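You operate a simulated robot arm through the tools that you are given. There is no shell and no other tool. Be economical: measure what you need, move in short steps, check, and stop when the job is done.

You are at the controls of a simulated robot arm. One attempt, no reset.

JOB
Put things in order on the middle of the table. At the end: the brown egg from the middle of the table stands where the pickle jar stood; the pickle jar stands where the green glass stood; the green glass stands where the tub with the orange lid stood; the tub with the orange lid is on the orange trivet; whatever was shut is shut again. Leave all else as you found it, and nothing knocked over.

The check looks at the end state, three seconds after you hand in, the way a careful person would. Anything else that was tipped, shoved, dropped, spilled or broken makes it a failure. Lids that push on must go on centred and level and be pressed home; caps that screw on are set level and turned clockwise until they are tight.

ROBOT AND FRAMES
A 6-joint arm with a two-finger parallel gripper, fixed in place. Base frame: the origin is at the foot of the arm, x ahead of it, y to its left, z up; the work surface is at about z = 0.75. Readings come in m, degrees, newtons and seconds.
With the tool pointing down near the work surface it reaches from about 0.18 to 0.64 m from the base axis. Its first joint turns from -66.0 to 66.0 degrees. Payload 2.7 kg.
The TCP is the grasp point between the finger pads, 0.023 m short of the fingertips. In the tool frame z runs along the fingers and y along their closing line. Largest opening 0.094 m; finger width 0.038, thickness 0.01; the body of the gripper, 0.054 by 0.096 m, starts 0.039 m behind the TCP.
Orientation is that of the tool frame in the base frame, as a unit quaternion [x, y, z, w]. With the fingers straight down and closing along the base's y, the tool's x points along the base's -x, its y along +y and its z along -z.

CONTROLS
- The arm moves only by the tool send_rows. Its argument "increments" is a list of rows, each a list of 2 entries, a list of its own where there are three numbers: the shift along the tool's x, y, z in units of 250 mm (1.0 is 250 mm), then the turn, a rotation vector about the tool's x, y, z in units of 60 degrees (1.0 is 60 degrees). In form: [[[x, y, z], [rx, ry, rz]], ...]. A call has 1 to 12 rows; each row is the pose to reach, as a shift and turn from the pose commanded when the call began, along the tool's axes at that moment. "fingers" is the opening, from 0 (shut) to 1 (fully open), set as the call begins (left out, the last holds). A call with a number of a shift or a turn outside -1 to 1 is refused whole. A row lasts 0.2 s, in which the tool goes at most 0.05 m and 8.6 degrees; a call with a longer step from one row to the next is refused whole, and so is a gripper value outside its range. Where a pose cannot be reached the arm comes as near as it can. A force on the tool above 40 N (or 10 N above the force at the start of the call, whichever is more), or a blocked arm, ends the call early, and 0.2 s more pass. Each finger travels about 0.045 m/s and halts on what it meets, pressing with about 35 N; the grip force reading is that of the motor and also rises with nothing between the fingers. The clock runs only during rows and for 0.2 s after the last one: add rows that repeat a pose to give the fingers time. The reply holds the time, the measured pose of the TCP, the force on the tool along the base axes, the opening and the grip force, in the units named above and with some noise.
- Cameras (640 x 400 px; columns grow to the right, rows downward): "scene" is fixed at [0.0666, -0.4332, 1.4166]; the picture's right is [0.88, -0.48, 0.00], its down [-0.28, -0.50, -0.82] and it looks along [0.39, 0.72, -0.57] (base axes); focal length 362 px, centre (320, 200). "wrist" rides on the gripper at [0.086, 0.016, -0.075] in the tool frame; the picture's right is [-0.18, 0.98, 0.00], its down [-0.58, -0.11, -0.81] and it looks along [-0.79, -0.15, 0.59] (tool axes); focal length 243 px, centre (320, 200).
- get_image(camera): a new picture of that camera. No time passes.
- point_at(camera, pixels): there is no depth. For up to 12 entries [column, row, z] of the newest picture of that camera ("zoom" is the newest enlarged one), the place [x, y] in the base frame at which the ray of that pixel passes the height z, good to about 0.003 m, but the place of the scene camera against the robot may be out by one fixed shift of up to 0.025 m in any direction. No time passes.
- close_up(camera, box): a new picture of the part [left, top, right, bottom] of that camera's present view, enlarged. No time passes.
- job_done(): hands the job in; it is judged then, once.

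Go step by step. Measure first, check grasps and placings, and put right what went wrong. The budget is 80 turns and 34 pictures, counting those below and the enlarged ones. Unless the task says otherwise, let go and move clear before handing in, and close with one line.

The tools are called after "Call:" as name(argument=value, ...) on one line, values as JSON. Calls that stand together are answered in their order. send_rows: Moves the arm, as the interface text tells. Its arguments: {"type":"object","properties":{"increments":{"type":"array","items":{"type":"array"}},"fingers":{"type":"number"}},"required":["increments"]} The other tools are called the same way: get_image (camera) takes a picture; point_at (camera, pixels) gives the place at which the rays of pixels pass given heights; close_up (camera, box) takes an enlarged picture of a part of a camera's view; job_done () hands the job in.

At the start:

```text
clock: 0.0
eef_pos: [0.3581, 0.1497, 1.0906]
tool_rot: [0.0, 1.0, 0.0, 0.0]
contact_force: [0.0, -1.2, 0.3]
gripper_width: 0.0939
gripper_force: 0.0
```

scene: 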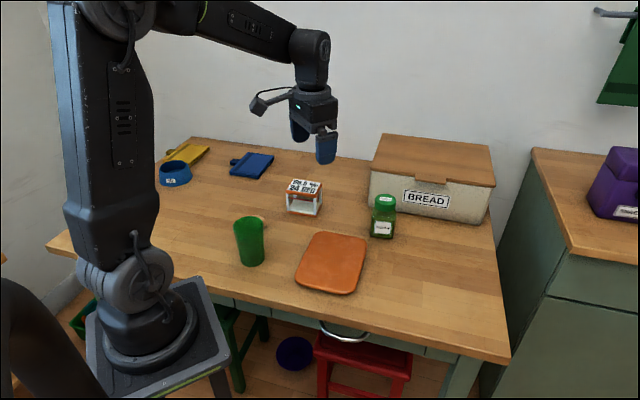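
wrist: 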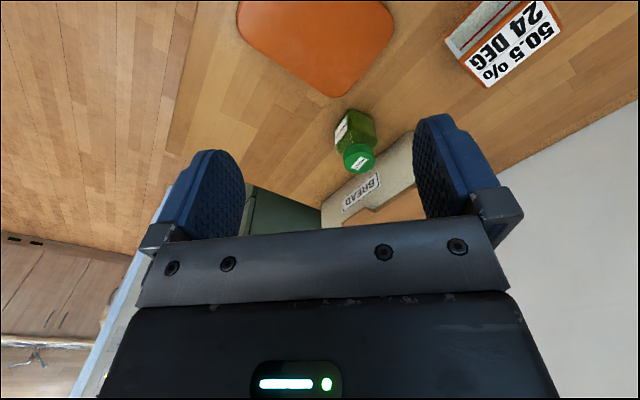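

The scene shows the green glass near (250,241), the jar near (383,216), the trivet near (331,262), and a bread box. I can't see the egg or the tub with the orange lid yet, so I'll look closer.

Call:
close_up(camera="scene", box=[220, 160, 420, 300])

Call:
close_up(camera="scene", box=[130, 120, 330, 245])

```text
2.86 times, centred on (320, 230) of scene
```

zoom: 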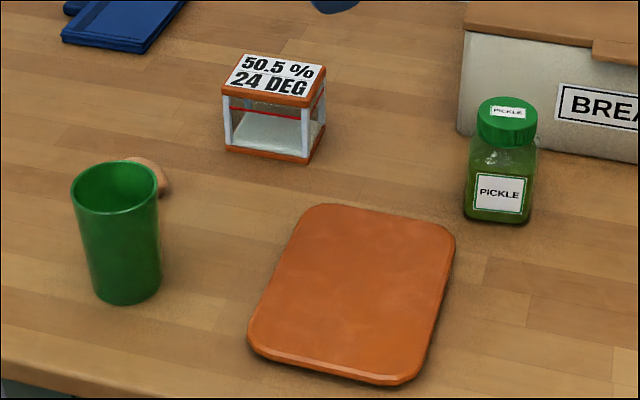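

```text
3.20 times, centred on (230, 182) of scene
```

zoom: 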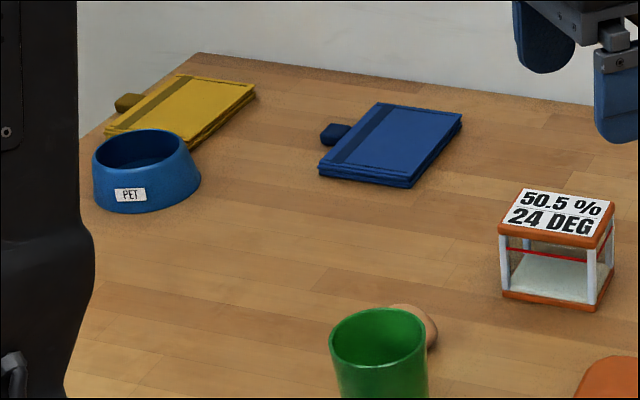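

The egg is half hidden behind the glass at zoom (150,175). The box marked "50.5 % 24 DEG" may be the tub, so I'll zoom in on it and on the bread box.

Call:
close_up(camera="scene", box=[272, 165, 336, 225])

Call:
close_up(camera="scene", box=[355, 120, 515, 245])

```text
6.67 times, centred on (304, 195) of scene
```

zoom: 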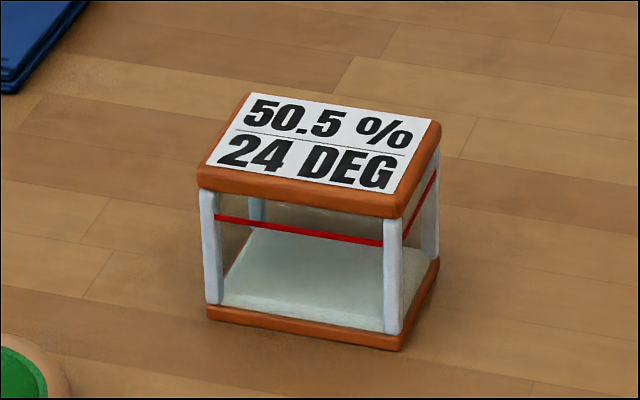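

```text
3.20 times, centred on (435, 182) of scene
```

zoom: 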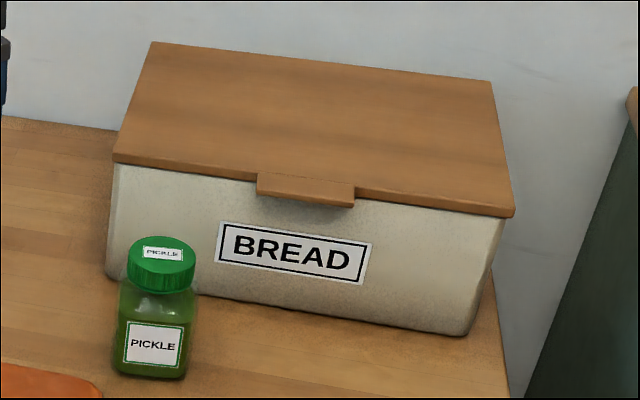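

The box has an orange lid and clear sides, so it is probably the tub. I'll draw the arm back for a wide wrist view to check for other candidates.

Call:
send_rows(increments=[[[0.15, 0, 0], [0, 0, 0]], [[0.3, 0.1, 0], [0, 0, 0]], [[0.45, 0.2, 0], [0, 0, 0]], [[0.6, 0.3, 0], [0, 0, 0]], [[0.6, 0.3, 0], [0, 0, 0]]])

Call:
get_image(camera="wrist")

Call:
get_image(camera="scene")

```text
clock: 1.2
eef_pos: [0.2084, 0.2218, 1.0918]
tool_rot: [0.0, 1.0, -0.001, 0.0]
contact_force: [0.7, 0.4, -0.5]
gripper_width: 0.094
gripper_force: 0.0
```

```text
27 pictures are left
```

wrist: 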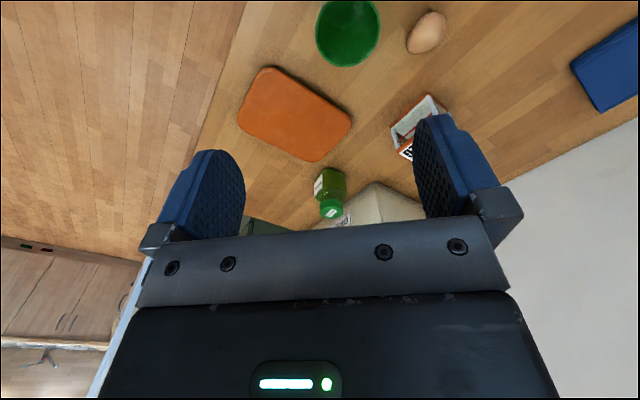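

```text
26 pictures are left
```

scene: 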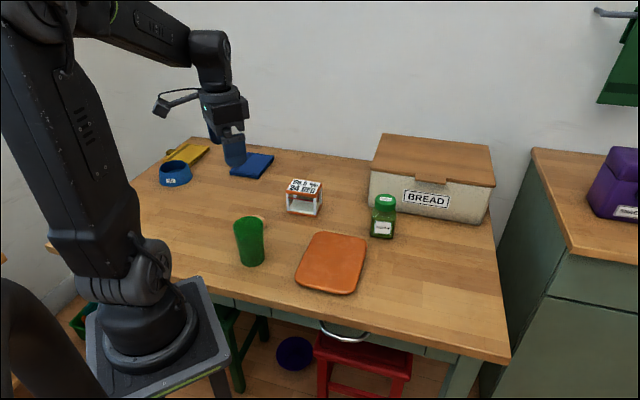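

Apart from that clear box, no other tub shows up: wrist view has glass (348,30), egg (427,33), box (425,120), jar (330,190) and trivet (295,113). Next I'll get their positions from both cameras.

Call:
point_at(camera="wrist", pixels=[[427, 33, 0.77], [295, 113, 0.76], [269, 68, 0.758], [352, 120, 0.758], [237, 122, 0.758], [313, 161, 0.758], [331, 209, 0.84], [345, 175, 0.75], [318, 172, 0.75], [427, 95, 0.75], [390, 133, 0.75], [348, 66, 0.75]])

Call:
point_at(camera="scene", pixels=[[331, 232, 0.758], [366, 240, 0.758], [296, 282, 0.758], [352, 294, 0.758], [251, 266, 0.75], [381, 238, 0.75], [288, 211, 0.75], [312, 216, 0.75], [323, 203, 0.75], [369, 205, 0.75], [484, 223, 0.75], [260, 218, 0.77]])

Call:
close_up(camera="wrist", box=[230, 0, 470, 220])

```text
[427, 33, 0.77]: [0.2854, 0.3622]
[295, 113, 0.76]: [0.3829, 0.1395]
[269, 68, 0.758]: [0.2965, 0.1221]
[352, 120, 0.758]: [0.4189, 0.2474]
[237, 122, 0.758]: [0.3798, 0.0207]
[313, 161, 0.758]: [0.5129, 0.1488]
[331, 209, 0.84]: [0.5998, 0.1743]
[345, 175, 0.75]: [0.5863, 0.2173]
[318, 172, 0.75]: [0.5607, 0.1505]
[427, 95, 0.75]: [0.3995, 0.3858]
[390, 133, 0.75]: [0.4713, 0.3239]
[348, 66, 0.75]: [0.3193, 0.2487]
```

```text
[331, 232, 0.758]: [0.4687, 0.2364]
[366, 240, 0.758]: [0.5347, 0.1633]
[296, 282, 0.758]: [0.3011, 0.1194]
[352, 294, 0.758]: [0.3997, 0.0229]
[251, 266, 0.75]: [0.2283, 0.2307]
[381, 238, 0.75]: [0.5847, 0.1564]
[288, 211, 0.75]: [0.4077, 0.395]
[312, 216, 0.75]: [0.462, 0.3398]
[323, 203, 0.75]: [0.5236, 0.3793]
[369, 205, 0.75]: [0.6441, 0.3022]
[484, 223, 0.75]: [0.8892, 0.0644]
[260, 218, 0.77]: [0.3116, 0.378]
```

```text
1.82 times, centred on (350, 110) of wrist
```

zoom: 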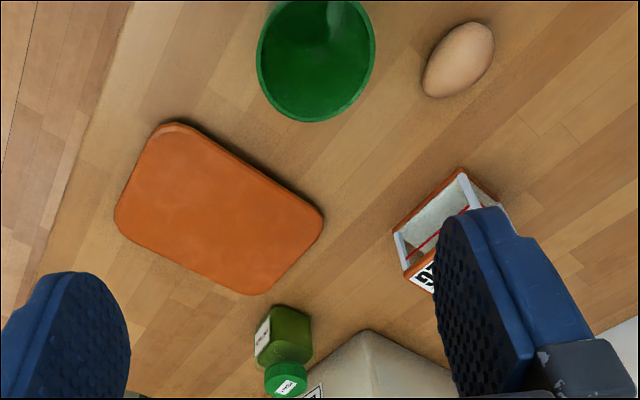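

The bread box is out of reach and its x starts at about 0.64, so the clear box with the orange lid at about (0.46,0.38) is the tub. I'll move the wrist over for a clear view, yawed 40° to match the tub's faces.

Call:
send_rows(increments=[[[-0.11, 0.054, 0.034], [0, 0, -0.1334]], [[-0.22, 0.107, 0.067], [0, 0, -0.2667]], [[-0.33, 0.161, 0.1], [0, 0, -0.4]], [[-0.44, 0.214, 0.134], [0, 0, -0.5334]], [[-0.548, 0.268, 0.168], [0, 0, -0.6667]], [[-0.548, 0.268, 0.168], [0, 0, -0.6667]]])

Call:
get_image(camera="wrist")

```text
clock: 2.6
eef_pos: [0.3457, 0.2884, 1.0485]
tool_rot: [-0.343, 0.939, 0.0, 0.0]
contact_force: [-0.5, 0.3, 0.1]
gripper_width: 0.0944
gripper_force: 0.0
```

```text
24 pictures are left
```

wrist: 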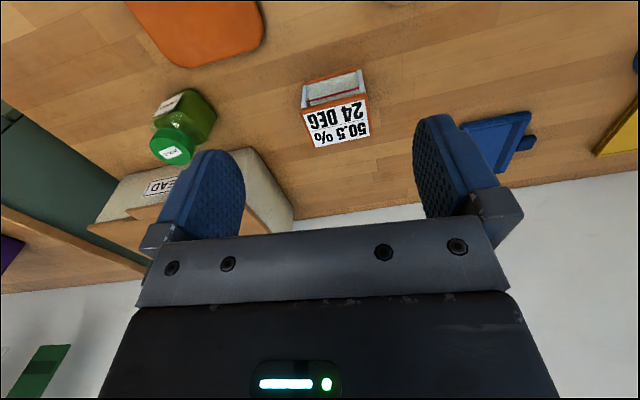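

Call:
close_up(camera="wrist", box=[260, 50, 400, 160])

```text
3.64 times, centred on (330, 105) of wrist
```

zoom: 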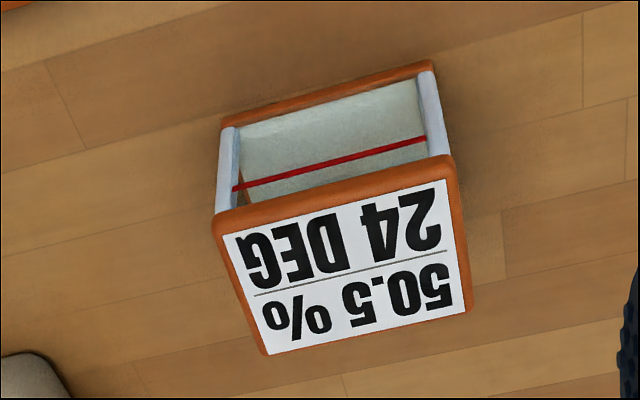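

Clear view of the tub. I'll measure its base edge corners (zoom (221,122), (434,64)) and its lid corners at candidate heights.

Call:
point_at(camera="zoom", pixels=[[221, 120, 0.76], [433, 63, 0.76], [214, 228, 0.82], [450, 166, 0.82], [266, 354, 0.82], [472, 308, 0.82], [214, 228, 0.84], [450, 166, 0.84], [266, 354, 0.84], [472, 308, 0.84]])

Call:
point_at(camera="wrist", pixels=[[183, 93, 0.75], [217, 121, 0.75], [173, 147, 0.85], [265, 25, 0.758], [205, 66, 0.758], [126, 2, 0.758]])

```text
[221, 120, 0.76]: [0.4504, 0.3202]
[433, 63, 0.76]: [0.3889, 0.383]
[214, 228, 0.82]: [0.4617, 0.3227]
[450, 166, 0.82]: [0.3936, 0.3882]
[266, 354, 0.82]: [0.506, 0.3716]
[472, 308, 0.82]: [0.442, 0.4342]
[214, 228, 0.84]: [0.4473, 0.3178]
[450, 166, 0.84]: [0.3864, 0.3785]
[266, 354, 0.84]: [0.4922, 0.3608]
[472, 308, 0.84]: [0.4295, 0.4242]
```

```text
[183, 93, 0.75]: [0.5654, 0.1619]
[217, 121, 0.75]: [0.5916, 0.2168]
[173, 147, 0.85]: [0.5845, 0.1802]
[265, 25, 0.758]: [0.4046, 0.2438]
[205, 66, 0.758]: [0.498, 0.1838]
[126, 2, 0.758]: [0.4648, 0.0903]
```

The tub's footprint is about 0.086 by 0.064 m, with its long axis at about 135°, its centre near (0.448,0.377) and its top near 0.825. I'll grip across the short side with the closing line at 45°, but first I'll glance at the area hidden behind the arm.

Call:
send_rows(increments=[[[0.07, 0, 0], [0, 0, -0.125]], [[0.14, 0, 0], [0, 0, -0.25]], [[0.21, 0, 0], [0, 0, -0.375]], [[0.28, 0, 0], [0, 0, -0.5]], [[0.35, 0, 0], [0, 0, -0.625]], [[0.42, 0, 0], [0, 0, -0.75]], [[0.48, 0, 0], [0, 0, -0.875]], [[0.538, -0.02, 0], [0, 0, -1.0]], [[0.538, -0.02, 0], [0, 0, -1.0]]])

Call:
get_image(camera="wrist")

```text
clock: 4.6
eef_pos: [0.2441, 0.2006, 1.0502]
tool_rot: [0.767, -0.642, 0.0, 0.0]
contact_force: [0.8, 0.2, 0.7]
gripper_width: 0.0941
gripper_force: 0.1
```

```text
22 pictures are left
```

wrist: 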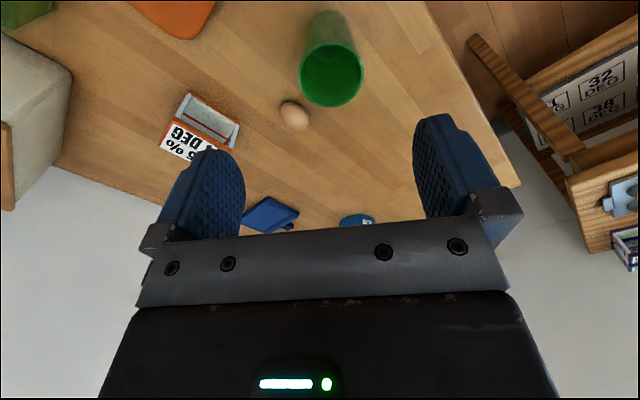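

No tub behind the arm, but at (600,110) there's a shelf with labels like "32 DEG" and "38 DEG". I'll zoom in on it.

Call:
close_up(camera="wrist", box=[460, 0, 640, 270])

Call:
close_up(camera="wrist", box=[140, 0, 390, 170])

```text
1.48 times, centred on (550, 135) of wrist
```

zoom: 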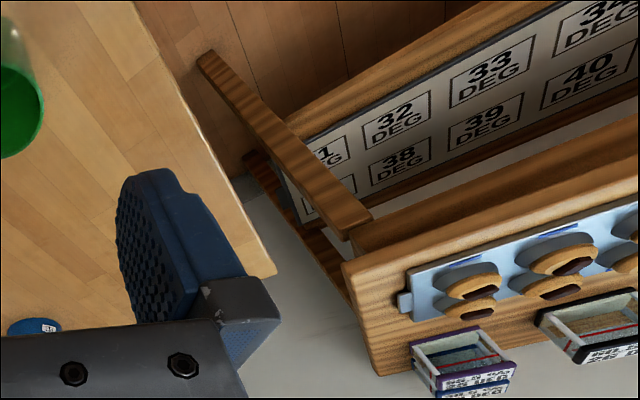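

```text
2.35 times, centred on (265, 85) of wrist
```

zoom: 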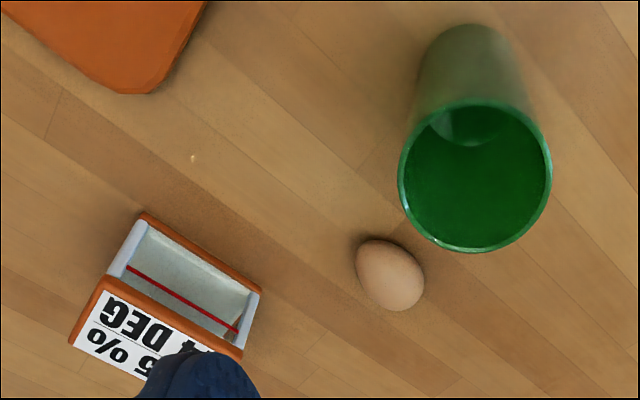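

The shelf holds more tubs of this kind with other coloured lids, so the orange one is confirmed. I'll measure the glass and egg from this view and the glass from the scene.

Call:
point_at(camera="zoom", pixels=[[390, 275, 0.77], [475, 173, 0.866], [399, 168, 0.866], [551, 178, 0.866], [477, 250, 0.866], [475, 98, 0.866], [470, 25, 0.75], [420, 60, 0.75], [523, 60, 0.75], [370, 250, 0.77], [408, 300, 0.77]])

Call:
point_at(camera="scene", pixels=[[252, 263, 0.75], [249, 224, 0.866], [240, 263, 0.75], [264, 261, 0.75], [234, 223, 0.866], [264, 226, 0.866]])

```text
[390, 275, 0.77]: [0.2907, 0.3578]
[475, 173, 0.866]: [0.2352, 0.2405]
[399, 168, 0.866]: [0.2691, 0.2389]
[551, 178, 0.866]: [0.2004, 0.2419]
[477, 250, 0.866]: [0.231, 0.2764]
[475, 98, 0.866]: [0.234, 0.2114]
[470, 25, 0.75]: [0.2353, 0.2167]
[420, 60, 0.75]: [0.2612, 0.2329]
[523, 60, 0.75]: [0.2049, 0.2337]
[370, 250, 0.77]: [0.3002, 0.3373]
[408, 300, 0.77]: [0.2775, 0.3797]
```

```text
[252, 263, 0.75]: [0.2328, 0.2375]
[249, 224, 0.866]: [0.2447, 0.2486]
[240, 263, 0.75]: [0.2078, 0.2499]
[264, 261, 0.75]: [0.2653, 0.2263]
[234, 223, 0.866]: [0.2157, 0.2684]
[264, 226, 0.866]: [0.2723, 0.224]
```

Glass centre is about (0.234,0.243) with its rim about 0.067 wide, and the egg is at (0.290,0.358) with its long axis near 118°. I'll swing the yaw round towards -45° and stop with a view of the trivet.

Call:
send_rows(increments=[[[0, -0.05, 0.03], [0, 0, 0.125]], [[0, -0.1, 0.05], [0, 0, 0.25]], [[0, -0.15, 0.08], [0, 0, 0.375]], [[0, -0.2, 0.1], [0, 0, 0.5]], [[0, -0.25, 0.13], [0, 0, 0.625]], [[0, -0.3, 0.15], [0, 0, 0.75]], [[-0.01, -0.33, 0.18], [0, 0, 0.875]], [[-0.015, -0.352, 0.2], [0, 0, 1.0]]])

Call:
send_rows(increments=[[[0, 0, 0], [0, 0, 0.125]], [[0, 0, 0], [0, 0, 0.25]], [[0, 0, 0], [0, 0, 0.375]], [[0, 0, 0], [0, 0, 0.5]], [[0, 0, 0], [0, 0, 0.625]], [[0, 0, 0], [0, 0, 0.75]], [[0, 0, 0], [0, 0, 0.875]], [[0, 0, 0], [0, 0, 1.0]]])

Call:
send_rows(increments=[[[0, 0, 0], [0, 0, 0.1]], [[0, 0, 0], [0, 0, 0.2]], [[0, 0, 0], [0, 0, 0.3]], [[0, 0, 0], [0, 0, 0.4167]], [[0, 0, 0], [0, 0, 0.4167]]])

Call:
get_image(camera="wrist")

```text
clock: 6.4
eef_pos: [0.3327, 0.2194, 0.9977]
tool_rot: [-0.34, 0.941, 0.001, 0.0]
contact_force: [0.4, 0.6, -0.2]
gripper_width: 0.0938
gripper_force: 0.0
```

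```text
clock: 8.2
eef_pos: [0.3305, 0.2203, 0.9995]
tool_rot: [0.174, 0.985, 0.0, 0.0]
contact_force: [0.5, -0.1, 0.7]
gripper_width: 0.094
gripper_force: 0.1
```

```text
clock: 9.4
eef_pos: [0.3311, 0.2204, 0.9984]
tool_rot: [0.383, 0.924, 0.0, 0.0]
contact_force: [0.0, -0.3, -0.4]
gripper_width: 0.094
gripper_force: 0.1
```

```text
19 pictures are left
```

wrist: 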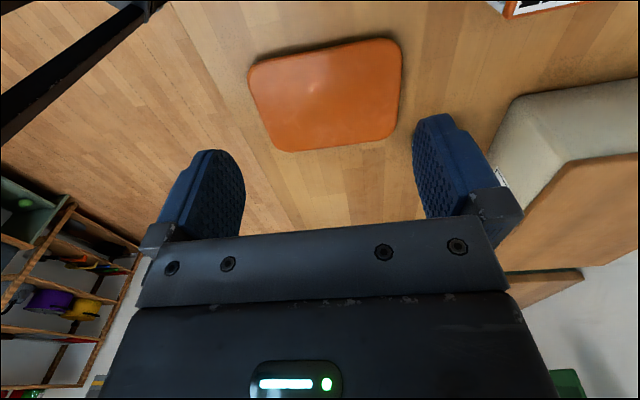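

The trivet is fully visible, with corners near (247,65), (404,38), (396,137) and (276,153). I'll measure it.

Call:
point_at(camera="wrist", pixels=[[247, 65, 0.758], [404, 38, 0.758], [396, 137, 0.758], [276, 153, 0.758], [325, 51, 0.758], [336, 145, 0.758], [259, 108, 0.758], [400, 88, 0.758]])

```text
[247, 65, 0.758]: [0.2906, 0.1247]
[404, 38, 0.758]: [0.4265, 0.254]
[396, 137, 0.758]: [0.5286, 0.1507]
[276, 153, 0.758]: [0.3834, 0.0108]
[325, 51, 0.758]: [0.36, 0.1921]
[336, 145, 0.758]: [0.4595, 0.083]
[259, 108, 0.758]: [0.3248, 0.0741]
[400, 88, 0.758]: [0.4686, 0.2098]
```

Trivet centre is about (0.405,0.137). Now I'll hover over the tub at (0.448,0.377) with the closing line at 45° and check the alignment.

Call:
send_rows(increments=[[[0.02, 0.155, 0.05], [0, 0, 0]], [[0.045, 0.31, 0.1], [0, 0, 0]], [[0.068, 0.465, 0.16], [0, 0, 0]], [[0.09, 0.62, 0.22], [0, 0, 0]], [[0.113, 0.775, 0.276], [0, 0, 0]], [[0.113, 0.775, 0.276], [0, 0, 0]]])

Call:
get_image(camera="wrist")

```text
clock: 10.8
eef_pos: [0.4478, 0.3716, 0.9282]
tool_rot: [0.382, 0.924, -0.001, 0.001]
contact_force: [-0.4, -0.1, 0.4]
gripper_width: 0.0942
gripper_force: 0.0
```

```text
18 pictures are left
```

wrist: 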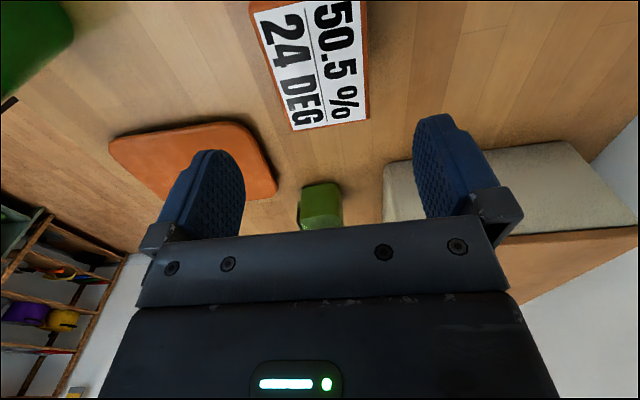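

The tub's lid is in view, with far edge corners at (292,130) and (369,120). I'll measure it at z about 0.825.

Call:
point_at(camera="wrist", pixels=[[292, 130, 0.825], [369, 120, 0.825], [250, 8, 0.825], [367, 8, 0.825], [329, 64, 0.825]])

```text
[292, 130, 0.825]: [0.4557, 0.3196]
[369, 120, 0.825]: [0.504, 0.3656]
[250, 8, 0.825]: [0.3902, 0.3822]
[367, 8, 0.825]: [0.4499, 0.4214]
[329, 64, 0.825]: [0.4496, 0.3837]
```

The tub is centred under the TCP to within about 2 mm and its angle matches. I'll descend to about 0.793 and close.

Call:
send_rows(increments=[[[0, 0, 0.13], [0, 0, 0]], [[0, 0, 0.26], [0, 0, 0]], [[0, 0, 0.38], [0, 0, 0]], [[0, 0, 0.48], [0, 0, 0]], [[0, 0, 0.54], [0, 0, 0]], [[0, 0, 0.54], [0, 0, 0]]])

Call:
send_rows(increments=[[[0, 0, 0], [0, 0, 0]], [[0, 0, 0], [0, 0, 0]], [[0, 0, 0], [0, 0, 0]], [[0, 0, 0], [0, 0, 0]], [[0, 0, 0], [0, 0, 0]]], fingers=0.5)

```text
clock: 12.2
eef_pos: [0.449, 0.3756, 0.7957]
tool_rot: [0.383, 0.924, 0.001, 0.001]
contact_force: [0.6, -0.4, -0.1]
gripper_width: 0.0939
gripper_force: 0.1
```

```text
clock: 13.4
eef_pos: [0.4483, 0.3756, 0.7967]
tool_rot: [0.383, 0.924, 0.0, 0.0]
contact_force: [0.2, -0.1, -0.1]
gripper_width: 0.0688
gripper_force: 35.0
```

Grip holds at 0.0688 m with 35 N. I'll lift the tub straight up.

Call:
send_rows(increments=[[[0, 0, -0.04], [0, 0, 0]], [[0, 0, -0.12], [0, 0, 0]], [[0, 0, -0.24], [0, 0, 0]], [[0, 0, -0.34], [0, 0, 0]], [[0, 0, -0.4], [0, 0, 0]], [[0, 0, -0.4], [0, 0, 0]]])

Call:
get_image(camera="scene")

```text
clock: 14.8
eef_pos: [0.4493, 0.3734, 0.8961]
tool_rot: [0.383, 0.924, 0.0, 0.0]
contact_force: [0.2, 0.0, -2.6]
gripper_width: 0.0686
gripper_force: 34.9
```

```text
17 pictures are left
```

scene: 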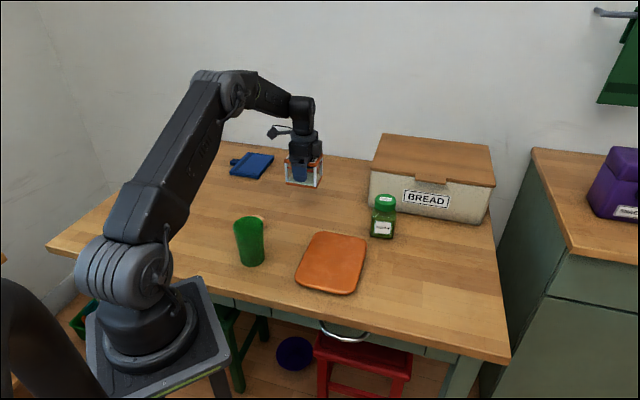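

The whole tub is lifted with its lid on. Carrying it over the trivet centre now.

Call:
send_rows(increments=[[[-0.06, -0.09, 0], [0, 0, 0]], [[-0.16, -0.22, 0], [0, 0, 0]], [[-0.26, -0.37, 0], [0, 0, 0]], [[-0.36, -0.52, 0], [0, 0, 0]], [[-0.46, -0.66, 0], [0, 0, 0]], [[-0.52, -0.75, 0], [0, 0, 0]], [[-0.554, -0.798, 0], [0, 0, 0]], [[-0.554, -0.798, 0], [0, 0, 0]]])

Call:
send_rows(increments=[[[0, 0, 0.1], [0, 0, 0]], [[0, 0, 0.2], [0, 0, 0]], [[0, 0, 0.28], [0, 0, 0]], [[0, 0, 0.32], [0, 0, 0]], [[0, 0, 0.34], [0, 0, 0]], [[0, 0, 0.352], [0, 0, 0]], [[0, 0, 0.364], [0, 0, 0]], [[0, 0, 0.376], [0, 0, 0]], [[0, 0, 0.388], [0, 0, 0]]])

Call:
get_image(camera="scene")

```text
clock: 16.6
eef_pos: [0.406, 0.1353, 0.894]
tool_rot: [0.383, 0.924, 0.0, 0.0]
contact_force: [0.1, 0.4, -2.9]
gripper_width: 0.0686
gripper_force: 34.9
```

```text
clock: 18.0
eef_pos: [0.4084, 0.1395, 0.8106]
tool_rot: [0.383, 0.924, 0.003, 0.003]
contact_force: [-1.4, 0.3, 3.3]
gripper_width: 0.0689
gripper_force: 35.9
stopped in row 6: the force on the tool passed its limit (the readings are from after the stop); the commanded pose is now the measured one
```

```text
16 pictures are left
```

scene: 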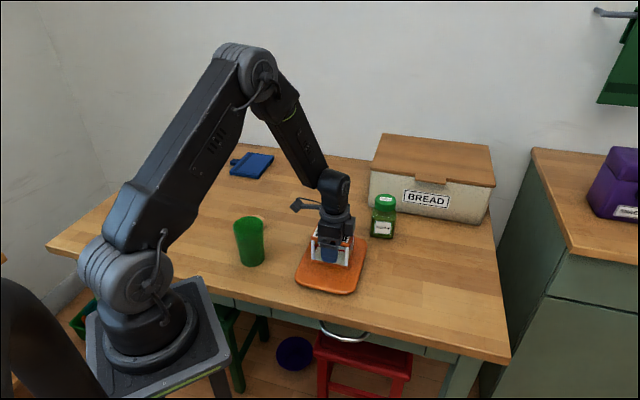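

Contact at TCP z 0.811 means the tub is resting on the trivet. I'll open and rise.

Call:
send_rows(increments=[[[0, 0, 0], [0, 0, 0]], [[0, 0, 0], [0, 0, 0]], [[0, 0, 0], [0, 0, 0]], [[0, 0, 0], [0, 0, 0]]], fingers=1.0)

Call:
send_rows(increments=[[[0, 0, -0.1], [0, 0, 0]], [[0, 0, -0.25], [0, 0, 0]], [[0, 0, -0.4], [0, 0, 0]], [[0, 0, -0.55], [0, 0, 0]], [[0, 0, -0.7], [0, 0, 0]], [[0, 0, -0.7], [0, 0, 0]]])

Call:
close_up(camera="scene", box=[220, 160, 420, 300])

```text
clock: 19.0
eef_pos: [0.4081, 0.1385, 0.8111]
tool_rot: [0.382, 0.924, 0.003, 0.004]
contact_force: [-1.2, -0.5, 10.1]
gripper_width: 0.0942
gripper_force: 0.0
```

```text
clock: 20.4
eef_pos: [0.4054, 0.1396, 0.9866]
tool_rot: [0.382, 0.924, 0.002, 0.003]
contact_force: [1.3, 0.0, -0.6]
gripper_width: 0.0941
gripper_force: 0.1
```

```text
2.86 times, centred on (320, 230) of scene
```

zoom: 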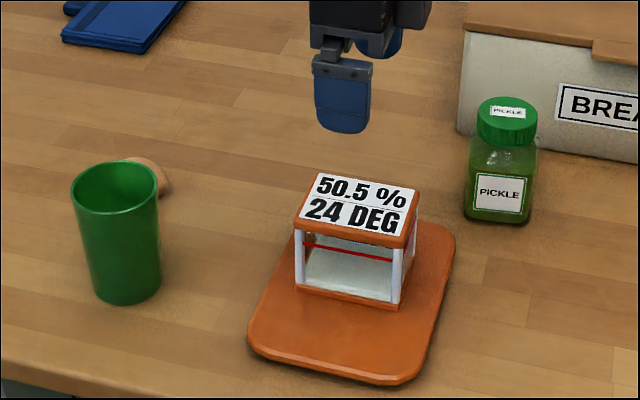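

The tub sits level on the trivet with its lid on. Next I'll hover over the glass at (0.234,0.243) and remove the slight tool tilt.

Call:
send_rows(increments=[[[0.13, -0.03, 0], [0.008, 0.005, 0]], [[0.29, -0.07, 0], [0.008, 0.005, 0]], [[0.45, -0.11, 0], [0.008, 0.005, 0]], [[0.61, -0.15, 0.03], [0.008, 0.005, 0]], [[0.73, -0.18, 0.06], [0.008, 0.005, 0]], [[0.776, -0.191, 0.08], [0.008, 0.005, 0]], [[0.776, -0.191, 0.08], [0.008, 0.005, 0]]])

Call:
get_image(camera="wrist")

```text
clock: 22.0
eef_pos: [0.2357, 0.2454, 0.9628]
tool_rot: [0.383, 0.924, 0.0, -0.001]
contact_force: [0.4, 0.7, 0.5]
gripper_width: 0.0942
gripper_force: 0.1
```

```text
14 pictures are left
```

wrist: 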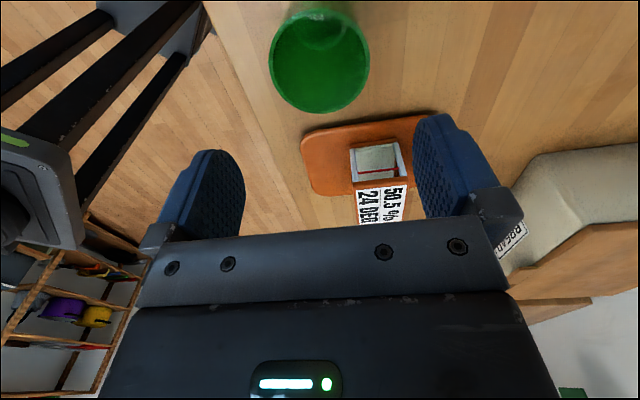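

The glass rim spans columns 269–370 and rows 10–114. I'll measure its centre and width.

Call:
point_at(camera="wrist", pixels=[[269, 60, 0.866], [370, 60, 0.866], [321, 114, 0.866], [321, 9, 0.866], [320, 60, 0.866], [269, 60, 0.85], [370, 60, 0.85], [321, 114, 0.85], [321, 9, 0.85]])

```text
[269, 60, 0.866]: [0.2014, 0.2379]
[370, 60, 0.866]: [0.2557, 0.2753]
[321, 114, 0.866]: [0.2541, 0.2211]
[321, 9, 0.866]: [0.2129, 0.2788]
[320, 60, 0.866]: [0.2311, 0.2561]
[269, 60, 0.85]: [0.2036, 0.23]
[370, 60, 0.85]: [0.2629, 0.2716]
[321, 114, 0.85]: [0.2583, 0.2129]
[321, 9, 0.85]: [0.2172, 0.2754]
```

The rim is at about z 0.86 with its centre near (0.235,0.246), right under the TCP. I'll descend to about 0.838 and close.

Call:
send_rows(increments=[[[0, 0, 0.1], [0, 0, 0]], [[0, 0, 0.22], [0, 0, 0]], [[0, 0, 0.34], [0, 0, 0]], [[0, 0, 0.44], [0, 0, 0]], [[0, 0, 0.504], [0, 0, 0]], [[0, 0, 0.504], [0, 0, 0]]])

Call:
send_rows(increments=[[[0, 0, 0], [0, 0, 0]], [[0, 0, 0], [0, 0, 0]], [[0, 0, 0], [0, 0, 0]], [[0, 0, 0], [0, 0, 0]], [[0, 0, 0], [0, 0, 0]]], fingers=0.5)

Call:
close_up(camera="scene", box=[200, 150, 400, 290])

```text
clock: 23.4
eef_pos: [0.2364, 0.2437, 0.8382]
tool_rot: [0.383, 0.924, 0.0, -0.001]
contact_force: [-0.7, 0.4, 0.0]
gripper_width: 0.0941
gripper_force: 0.0
```

```text
clock: 24.6
eef_pos: [0.2359, 0.2422, 0.8367]
tool_rot: [0.382, 0.924, 0.0, -0.001]
contact_force: [0.2, 0.2, 0.2]
gripper_width: 0.0726
gripper_force: 35.0
```

```text
2.86 times, centred on (300, 220) of scene
```

zoom: 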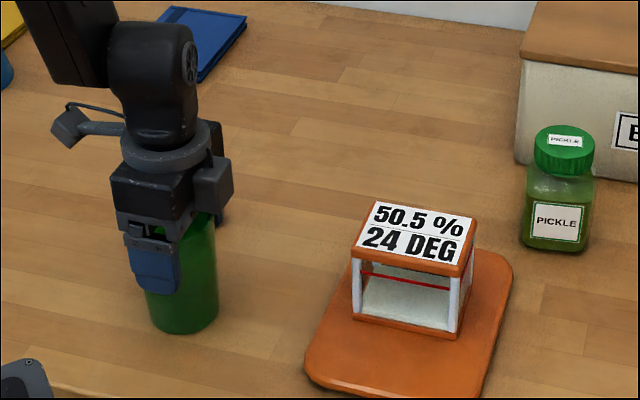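

The glass is gripped at 0.0726 m. I'll lift it and carry it to the tub's old place at (0.449,0.375).

Call:
send_rows(increments=[[[0, 0, -0.04], [0, 0, 0]], [[0, 0, -0.12], [0, 0, 0]], [[0, 0, -0.24], [0, 0, 0]], [[0, 0, -0.36], [0, 0, 0]], [[0, 0, -0.44], [0, 0, 0]], [[0, 0, -0.44], [0, 0, 0]]])

Call:
send_rows(increments=[[[-0.02, 0.06, 0], [0, 0, 0]], [[-0.05, 0.18, 0], [0, 0, 0]], [[-0.085, 0.34, 0], [0, 0, 0]], [[-0.12, 0.5, 0], [0, 0, 0]], [[-0.16, 0.66, 0], [0, 0, 0]], [[-0.19, 0.81, 0], [0, 0, 0]], [[-0.22, 0.92, 0], [0, 0, 0]], [[-0.229, 0.976, 0], [0, 0, 0]], [[-0.229, 0.976, 0], [0, 0, 0]], [[-0.229, 0.976, 0], [0, 0, 0]]])

Call:
get_image(camera="scene")

```text
clock: 26.0
eef_pos: [0.2376, 0.2425, 0.9482]
tool_rot: [0.382, 0.924, -0.001, -0.001]
contact_force: [0.1, 0.3, -2.5]
gripper_width: 0.0727
gripper_force: 35.4
```

```text
clock: 28.2
eef_pos: [0.4485, 0.3773, 0.9486]
tool_rot: [0.381, 0.924, 0.0, -0.002]
contact_force: [-0.5, -0.4, -2.7]
gripper_width: 0.0727
gripper_force: 34.8
```

```text
12 pictures are left
```

scene: 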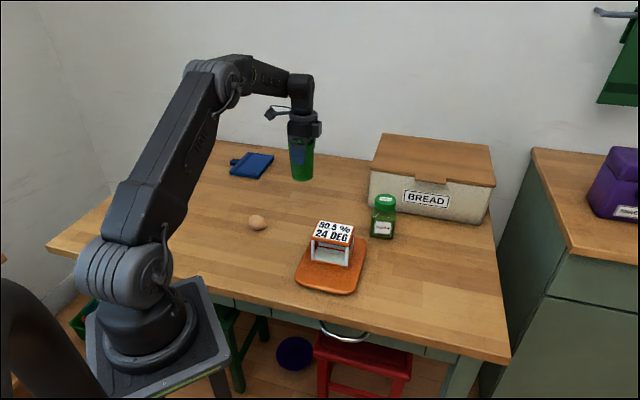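

The glass hangs upright over the tub's old place. I'll lower it by the same 0.11 m I lifted it.

Call:
send_rows(increments=[[[0, 0, 0.1], [0, 0, 0]], [[0, 0, 0.2], [0, 0, 0]], [[0, 0, 0.3], [0, 0, 0]], [[0, 0, 0.38], [0, 0, 0]], [[0, 0, 0.41], [0, 0, 0]], [[0, 0, 0.425], [0, 0, 0]], [[0, 0, 0.434], [0, 0, 0]], [[0, 0, 0.44], [0, 0, 0]], [[0, 0, 0.442], [0, 0, 0]], [[0, 0, 0.442], [0, 0, 0]]])

```text
clock: 30.4
eef_pos: [0.4471, 0.3759, 0.8382]
tool_rot: [0.382, 0.924, 0.0, -0.001]
contact_force: [-1.1, -1.0, 1.6]
gripper_width: 0.0726
gripper_force: 35.1
```

The force changed from -2.7 to +1.6 N, so the glass is touching the table. I'll release it and rise straight up.

Call:
send_rows(increments=[[[0, 0, 0], [0, 0, 0]], [[0, 0, 0], [0, 0, 0]], [[0, 0, 0], [0, 0, 0]], [[0, 0, 0], [0, 0, 0]]], fingers=1.0)

Call:
send_rows(increments=[[[0, 0, -0.06], [0, 0, 0]], [[0, 0, -0.18], [0, 0, 0]], [[0, 0, -0.32], [0, 0, 0]], [[0, 0, -0.46], [0, 0, 0]], [[0, 0, -0.56], [0, 0, 0]], [[0, 0, -0.56], [0, 0, 0]]])

```text
clock: 31.4
eef_pos: [0.4461, 0.3744, 0.8385]
tool_rot: [0.382, 0.924, 0.0, -0.001]
contact_force: [-1.0, 0.8, 0.3]
gripper_width: 0.0938
gripper_force: 0.1
```

```text
clock: 32.8
eef_pos: [0.4492, 0.3757, 0.9756]
tool_rot: [0.382, 0.924, 0.0, -0.002]
contact_force: [-0.4, 0.4, 0.6]
gripper_width: 0.0942
gripper_force: 0.0
```

The glass is released. Now I'll move to a viewing pose short of the pickle jar, also keeping the placed glass out of the way.

Call:
send_rows(increments=[[[-0.1, -0.02, -0.1], [0, 0, 0]], [[-0.25, -0.06, -0.1], [0, 0, 0]], [[-0.42, -0.1, -0.1], [0, 0, 0]], [[-0.57, -0.14, -0.1], [0, 0, 0]], [[-0.66, -0.16, -0.1], [0, 0, 0]], [[-0.684, -0.17, -0.1], [0, 0, 0]], [[-0.684, -0.17, -0.1], [0, 0, 0]]])

Call:
get_image(camera="wrist")

Call:
close_up(camera="scene", box=[230, 120, 430, 260])

```text
clock: 34.4
eef_pos: [0.5413, 0.225, 1.0018]
tool_rot: [0.382, 0.924, -0.001, -0.002]
contact_force: [0.1, -0.2, 0.5]
gripper_width: 0.0939
gripper_force: 0.0
```

```text
11 pictures are left
```

wrist: 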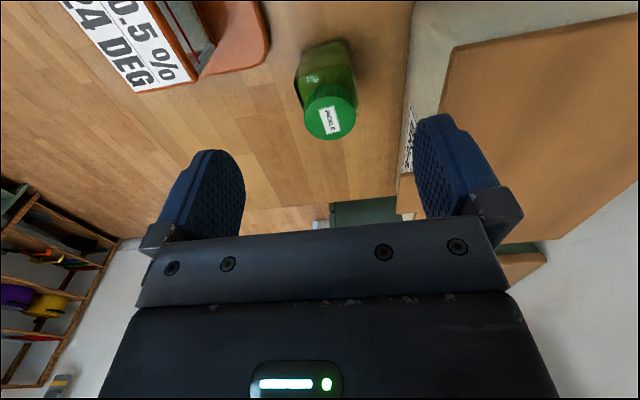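

```text
2.86 times, centred on (330, 190) of scene
```

zoom: 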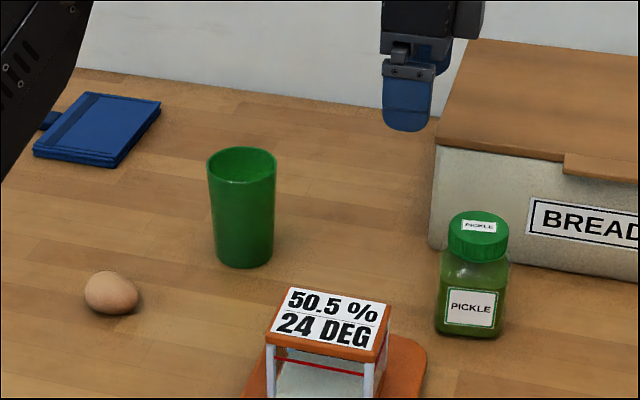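

The glass stands upright at the tub's old place. I'll measure the jar: cap top centre at wrist (331,113) and body near edge at (308,43)–(346,38), cross-checked from the scene zoom.

Call:
point_at(camera="wrist", pixels=[[331, 113, 0.85], [331, 113, 0.87], [304, 113, 0.86], [358, 113, 0.86], [308, 44, 0.75], [346, 39, 0.75], [327, 41, 0.75], [296, 85, 0.79], [355, 75, 0.79]])

Call:
point_at(camera="scene", pixels=[[386, 197.5, 0.85], [386, 197.5, 0.87], [382.4, 232.5, 0.75], [382, 238, 0.75]])

```text
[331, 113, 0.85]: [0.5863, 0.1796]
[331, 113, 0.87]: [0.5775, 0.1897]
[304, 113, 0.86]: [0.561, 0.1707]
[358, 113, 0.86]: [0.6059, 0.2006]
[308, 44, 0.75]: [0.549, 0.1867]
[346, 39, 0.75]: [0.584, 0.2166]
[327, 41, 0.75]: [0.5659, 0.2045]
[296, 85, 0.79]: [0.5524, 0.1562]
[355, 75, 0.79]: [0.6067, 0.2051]
```

```text
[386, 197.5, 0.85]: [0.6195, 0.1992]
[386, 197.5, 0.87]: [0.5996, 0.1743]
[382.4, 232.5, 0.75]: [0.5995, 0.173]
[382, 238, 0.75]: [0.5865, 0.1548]
```

The jar's centre is about (0.584,0.184) with its top near 0.86 and its body turned to about 40°. I'll hover over it at 0.93 with a 5° yaw to match, and re-measure.

Call:
send_rows(increments=[[[-0.06, 0, 0.06], [0, 0, 0.02]], [[-0.12, 0, 0.12], [0, 0, 0.04]], [[-0.18, 0, 0.2], [0, 0, 0.06]], [[-0.238, 0.006, 0.28], [0, 0, 0.083]], [[-0.238, 0.006, 0.28], [0, 0, 0.083]]])

Call:
get_image(camera="wrist")

```text
clock: 35.6
eef_pos: [0.5827, 0.1835, 0.9303]
tool_rot: [0.422, 0.906, 0.001, -0.001]
contact_force: [-0.9, -0.3, -0.6]
gripper_width: 0.0939
gripper_force: 0.1
```

```text
9 pictures are left
```

wrist: 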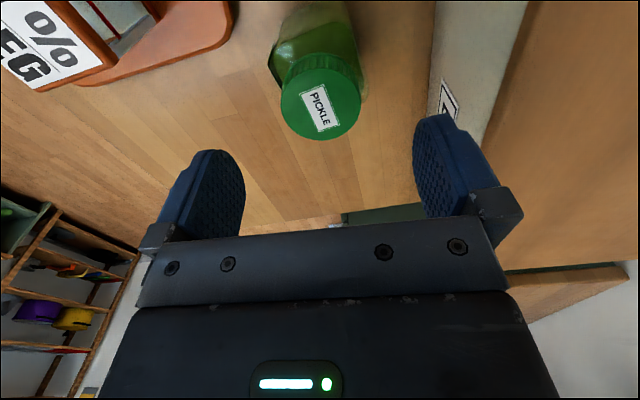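

The cap centre at (320,103) lies under the TCP, which puts its top at about 0.868. I'll descend to about 0.836 and close gently.

Call:
send_rows(increments=[[[0, 0, 0.1], [0, 0, 0]], [[0, 0, 0.2], [0, 0, 0]], [[0, 0, 0.3], [0, 0, 0]], [[0, 0, 0.35], [0, 0, 0]], [[0, 0, 0.376], [0, 0, 0]], [[0, 0, 0.376], [0, 0, 0]]])

Call:
send_rows(increments=[[[0, 0, 0], [0, 0, 0]], [[0, 0, 0], [0, 0, 0]], [[0, 0, 0], [0, 0, 0]], [[0, 0, 0], [0, 0, 0]], [[0, 0, 0], [0, 0, 0]]], fingers=0.4)

Call:
close_up(camera="scene", box=[310, 130, 450, 250])

```text
clock: 37.0
eef_pos: [0.5839, 0.183, 0.8381]
tool_rot: [0.422, 0.907, -0.001, -0.001]
contact_force: [-0.4, -0.2, 0.3]
gripper_width: 0.0938
gripper_force: 0.1
```

```text
clock: 38.2
eef_pos: [0.5836, 0.1827, 0.8391]
tool_rot: [0.422, 0.907, -0.001, -0.001]
contact_force: [0.0, -0.9, 0.6]
gripper_width: 0.0717
gripper_force: 35.2
```

```text
3.33 times, centred on (380, 190) of scene
```

zoom: 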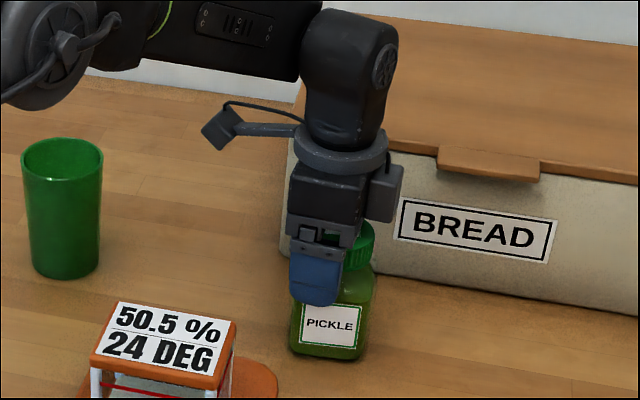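

Grip at 0.0717 m on the jar body with 35 N. I'll lift slowly to 0.09 m.

Call:
send_rows(increments=[[[0, 0, -0.02], [0, 0, 0]], [[0, 0, -0.06], [0, 0, 0]], [[0, 0, -0.12], [0, 0, 0]], [[0, 0, -0.2], [0, 0, 0]], [[0, 0, -0.28], [0, 0, 0]], [[0, 0, -0.36], [0, 0, 0]], [[0, 0, -0.44], [0, 0, 0]], [[0, 0, -0.44], [0, 0, 0]]])

Call:
close_up(camera="scene", box=[220, 100, 460, 270])

```text
clock: 40.0
eef_pos: [0.5821, 0.1821, 0.9478]
tool_rot: [0.421, 0.907, 0.0, -0.001]
contact_force: [-0.1, -0.4, -3.9]
gripper_width: 0.0711
gripper_force: 35.1
```

```text
2.35 times, centred on (340, 185) of scene
```

zoom: 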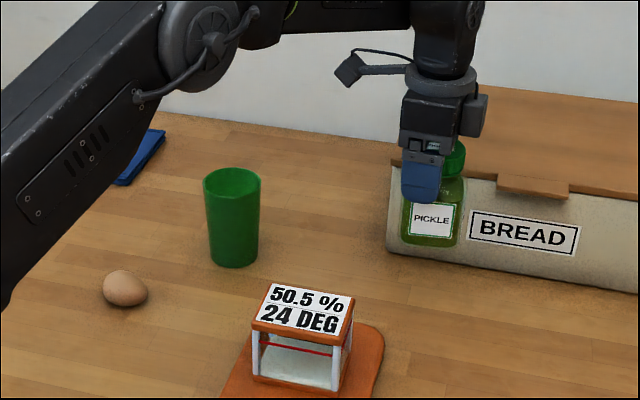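

The jar is lifted level. I'll raise it another 5 cm and carry it in two halves to the glass's old place, passing well above the tub.

Call:
send_rows(increments=[[[0, 0, -0.08], [0, 0, 0]], [[0, 0, -0.2], [0, 0, 0]], [[0.08, -0.07, -0.2], [0, 0, 0]], [[0.2, -0.17, -0.2], [0, 0, 0]], [[0.32, -0.27, -0.2], [0, 0, 0]], [[0.44, -0.37, -0.2], [0, 0, 0]], [[0.543, -0.456, -0.2], [0, 0, 0]]])

Call:
send_rows(increments=[[[0.12, -0.1, 0], [0, 0, 0]], [[0.24, -0.2, 0], [0, 0, 0]], [[0.36, -0.3, 0], [0, 0, 0]], [[0.46, -0.39, 0], [0, 0, 0]], [[0.52, -0.44, 0], [0, 0, 0]], [[0.543, -0.456, 0], [0, 0, 0]], [[0.543, -0.456, 0], [0, 0, 0]], [[0.543, -0.456, 0], [0, 0, 0]]])

```text
clock: 41.6
eef_pos: [0.4082, 0.211, 0.9987]
tool_rot: [0.423, 0.906, 0.001, -0.001]
contact_force: [-0.1, 0.0, -4.2]
gripper_width: 0.0717
gripper_force: 35.2
```

```text
clock: 43.4
eef_pos: [0.2324, 0.2441, 0.996]
tool_rot: [0.422, 0.907, -0.001, -0.002]
contact_force: [-0.1, 0.2, -4.7]
gripper_width: 0.0711
gripper_force: 35.3
```

The jar is over the glass's old place at about (0.234,0.244). I'll lower it by the 0.16 m it was raised.

Call:
send_rows(increments=[[[-0.006, 0.002, 0.1], [0, 0, 0]], [[-0.006, 0.002, 0.22], [0, 0, 0]], [[-0.006, 0.002, 0.34], [0, 0, 0]], [[-0.006, 0.002, 0.46], [0, 0, 0]], [[-0.006, 0.002, 0.55], [0, 0, 0]], [[-0.006, 0.002, 0.6], [0, 0, 0]], [[-0.006, 0.002, 0.62], [0, 0, 0]], [[-0.006, 0.002, 0.632], [0, 0, 0]], [[-0.006, 0.002, 0.638], [0, 0, 0]], [[-0.006, 0.002, 0.642], [0, 0, 0]], [[-0.006, 0.002, 0.642], [0, 0, 0]]])

```text
clock: 45.8
eef_pos: [0.2347, 0.2422, 0.8392]
tool_rot: [0.422, 0.907, 0.0, -0.001]
contact_force: [-0.8, -0.3, -3.9]
gripper_width: 0.0713
gripper_force: 35.0
```

The force is still -3.9 N, so the jar isn't quite down. I'll lower it in 1 mm steps.

Call:
send_rows(increments=[[[0, 0, 0.004], [0, 0, 0]], [[0, 0, 0.008], [0, 0, 0]], [[0, 0, 0.01], [0, 0, 0]], [[0, 0, 0.01], [0, 0, 0]]])

```text
clock: 46.8
eef_pos: [0.2356, 0.2433, 0.8374]
tool_rot: [0.422, 0.907, 0.0, -0.001]
contact_force: [-4.4, -5.5, 24.0]
gripper_width: 0.0714
gripper_force: 35.0
```

It is now touching at +24 N. I'll ease up about 0.7 mm, then release.

Call:
send_rows(increments=[[[0, 0, -0.003], [0, 0, 0]], [[0, 0, -0.004], [0, 0, 0]]])

Call:
send_rows(increments=[[[0, 0, 0], [0, 0, 0]], [[0, 0, 0], [0, 0, 0]], [[0, 0, 0], [0, 0, 0]], [[0, 0, 0], [0, 0, 0]]], fingers=1.0)

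Call:
send_rows(increments=[[[0, 0, -0.06], [0, 0, 0]], [[0, 0, -0.18], [0, 0, 0]], [[0, 0, -0.32], [0, 0, 0]], [[0, 0, -0.46], [0, 0, 0]], [[0, 0, -0.52], [0, 0, 0]], [[0, 0, -0.52], [0, 0, 0]]])

Call:
get_image(camera="scene")

```text
clock: 47.4
eef_pos: [0.2343, 0.2423, 0.8362]
tool_rot: [0.422, 0.907, 0.001, -0.001]
contact_force: [0.5, 0.7, -5.1]
gripper_width: 0.0712
gripper_force: 35.3
```

```text
clock: 48.4
eef_pos: [0.234, 0.2436, 0.8373]
tool_rot: [0.422, 0.907, -0.001, -0.001]
contact_force: [-0.2, -0.7, 0.2]
gripper_width: 0.0938
gripper_force: 0.0
```

```text
clock: 49.8
eef_pos: [0.2334, 0.2414, 0.9678]
tool_rot: [0.422, 0.907, -0.001, 0.0]
contact_force: [-0.3, -0.3, -0.3]
gripper_width: 0.0937
gripper_force: 0.1
```

```text
6 pictures are left
```

scene: 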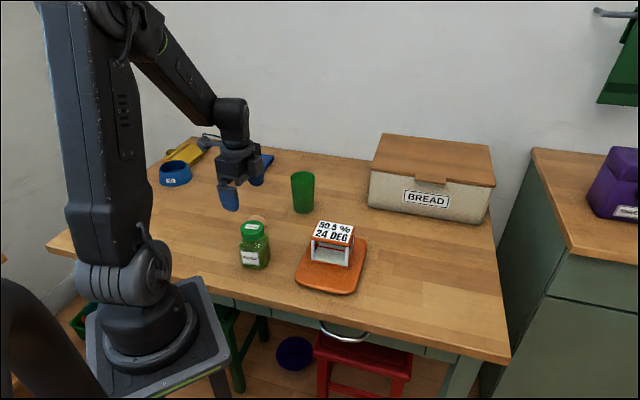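

The jar stands upright at the glass's old place, with nothing else disturbed. Now the egg: hover at (0.290,0.358) with the closing line across its short axis, and narrow the opening.

Call:
send_rows(increments=[[[0.05, 0.11, 0], [0, 0, 0.05]], [[0.1, 0.24, 0], [0, 0, 0.1]], [[0.15, 0.36, 0.04], [0, 0, 0.15]], [[0.21, 0.475, 0.12], [0, 0, 0.2]], [[0.21, 0.475, 0.12], [0, 0, 0.2]]], fingers=0.72)

Call:
get_image(camera="wrist")

```text
clock: 51.0
eef_pos: [0.2925, 0.36, 0.9366]
tool_rot: [0.515, 0.857, -0.001, -0.001]
contact_force: [0.2, 0.0, 0.2]
gripper_width: 0.0677
gripper_force: 0.1
```

```text
5 pictures are left
```

wrist: 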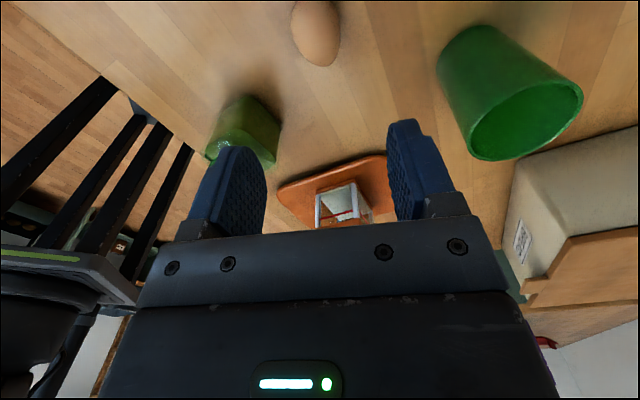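

The egg is centred near (316,32), spanning columns 290–341 with its bottom at row 66. I'll measure it.

Call:
point_at(camera="wrist", pixels=[[316, 32, 0.77], [290, 30, 0.77], [341, 35, 0.77], [320, 66, 0.765], [312, 0, 0.775]])

```text
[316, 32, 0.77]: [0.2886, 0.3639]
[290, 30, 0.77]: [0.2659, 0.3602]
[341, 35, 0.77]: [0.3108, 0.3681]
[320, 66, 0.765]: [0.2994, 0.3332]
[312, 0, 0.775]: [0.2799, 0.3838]
```

The egg is about 0.045 wide, centred at (0.289,0.360). I'll descend to about 0.777, which leaves the tips 4 mm above the table.

Call:
send_rows(increments=[[[0, 0, 0.15], [0, 0, 0]], [[0, 0, 0.3], [0, 0, 0]], [[0, 0, 0.43], [0, 0, 0]], [[0, 0, 0.53], [0, 0, 0]], [[0, 0, 0.6], [0, 0, 0]], [[0, 0, 0.635], [0, 0, 0]], [[0, 0, 0.635], [0, 0, 0]]])

Call:
send_rows(increments=[[[0, 0, 0], [0, 0, 0]], [[0, 0, 0], [0, 0, 0]], [[0, 0, 0], [0, 0, 0]], [[0, 0, 0], [0, 0, 0]]], fingers=0.45)

```text
clock: 52.6
eef_pos: [0.2928, 0.3599, 0.7799]
tool_rot: [0.514, 0.858, -0.001, -0.002]
contact_force: [0.2, 0.6, 0.1]
gripper_width: 0.0676
gripper_force: 0.2
```

```text
clock: 53.6
eef_pos: [0.2924, 0.3605, 0.7822]
tool_rot: [0.515, 0.857, 0.0, -0.002]
contact_force: [0.2, 1.6, 0.2]
gripper_width: 0.0424
gripper_force: 0.1
```

No grip at 0.0424 m yet, so I'll close further.

Call:
send_rows(increments=[[[0, 0, 0], [0, 0, 0]], [[0, 0, 0], [0, 0, 0]], [[0, 0, 0], [0, 0, 0]]], fingers=0.4)

```text
clock: 54.4
eef_pos: [0.2929, 0.3602, 0.7814]
tool_rot: [0.515, 0.857, -0.001, -0.001]
contact_force: [-0.2, 0.6, 0.3]
gripper_width: 0.0411
gripper_force: 35.5
```

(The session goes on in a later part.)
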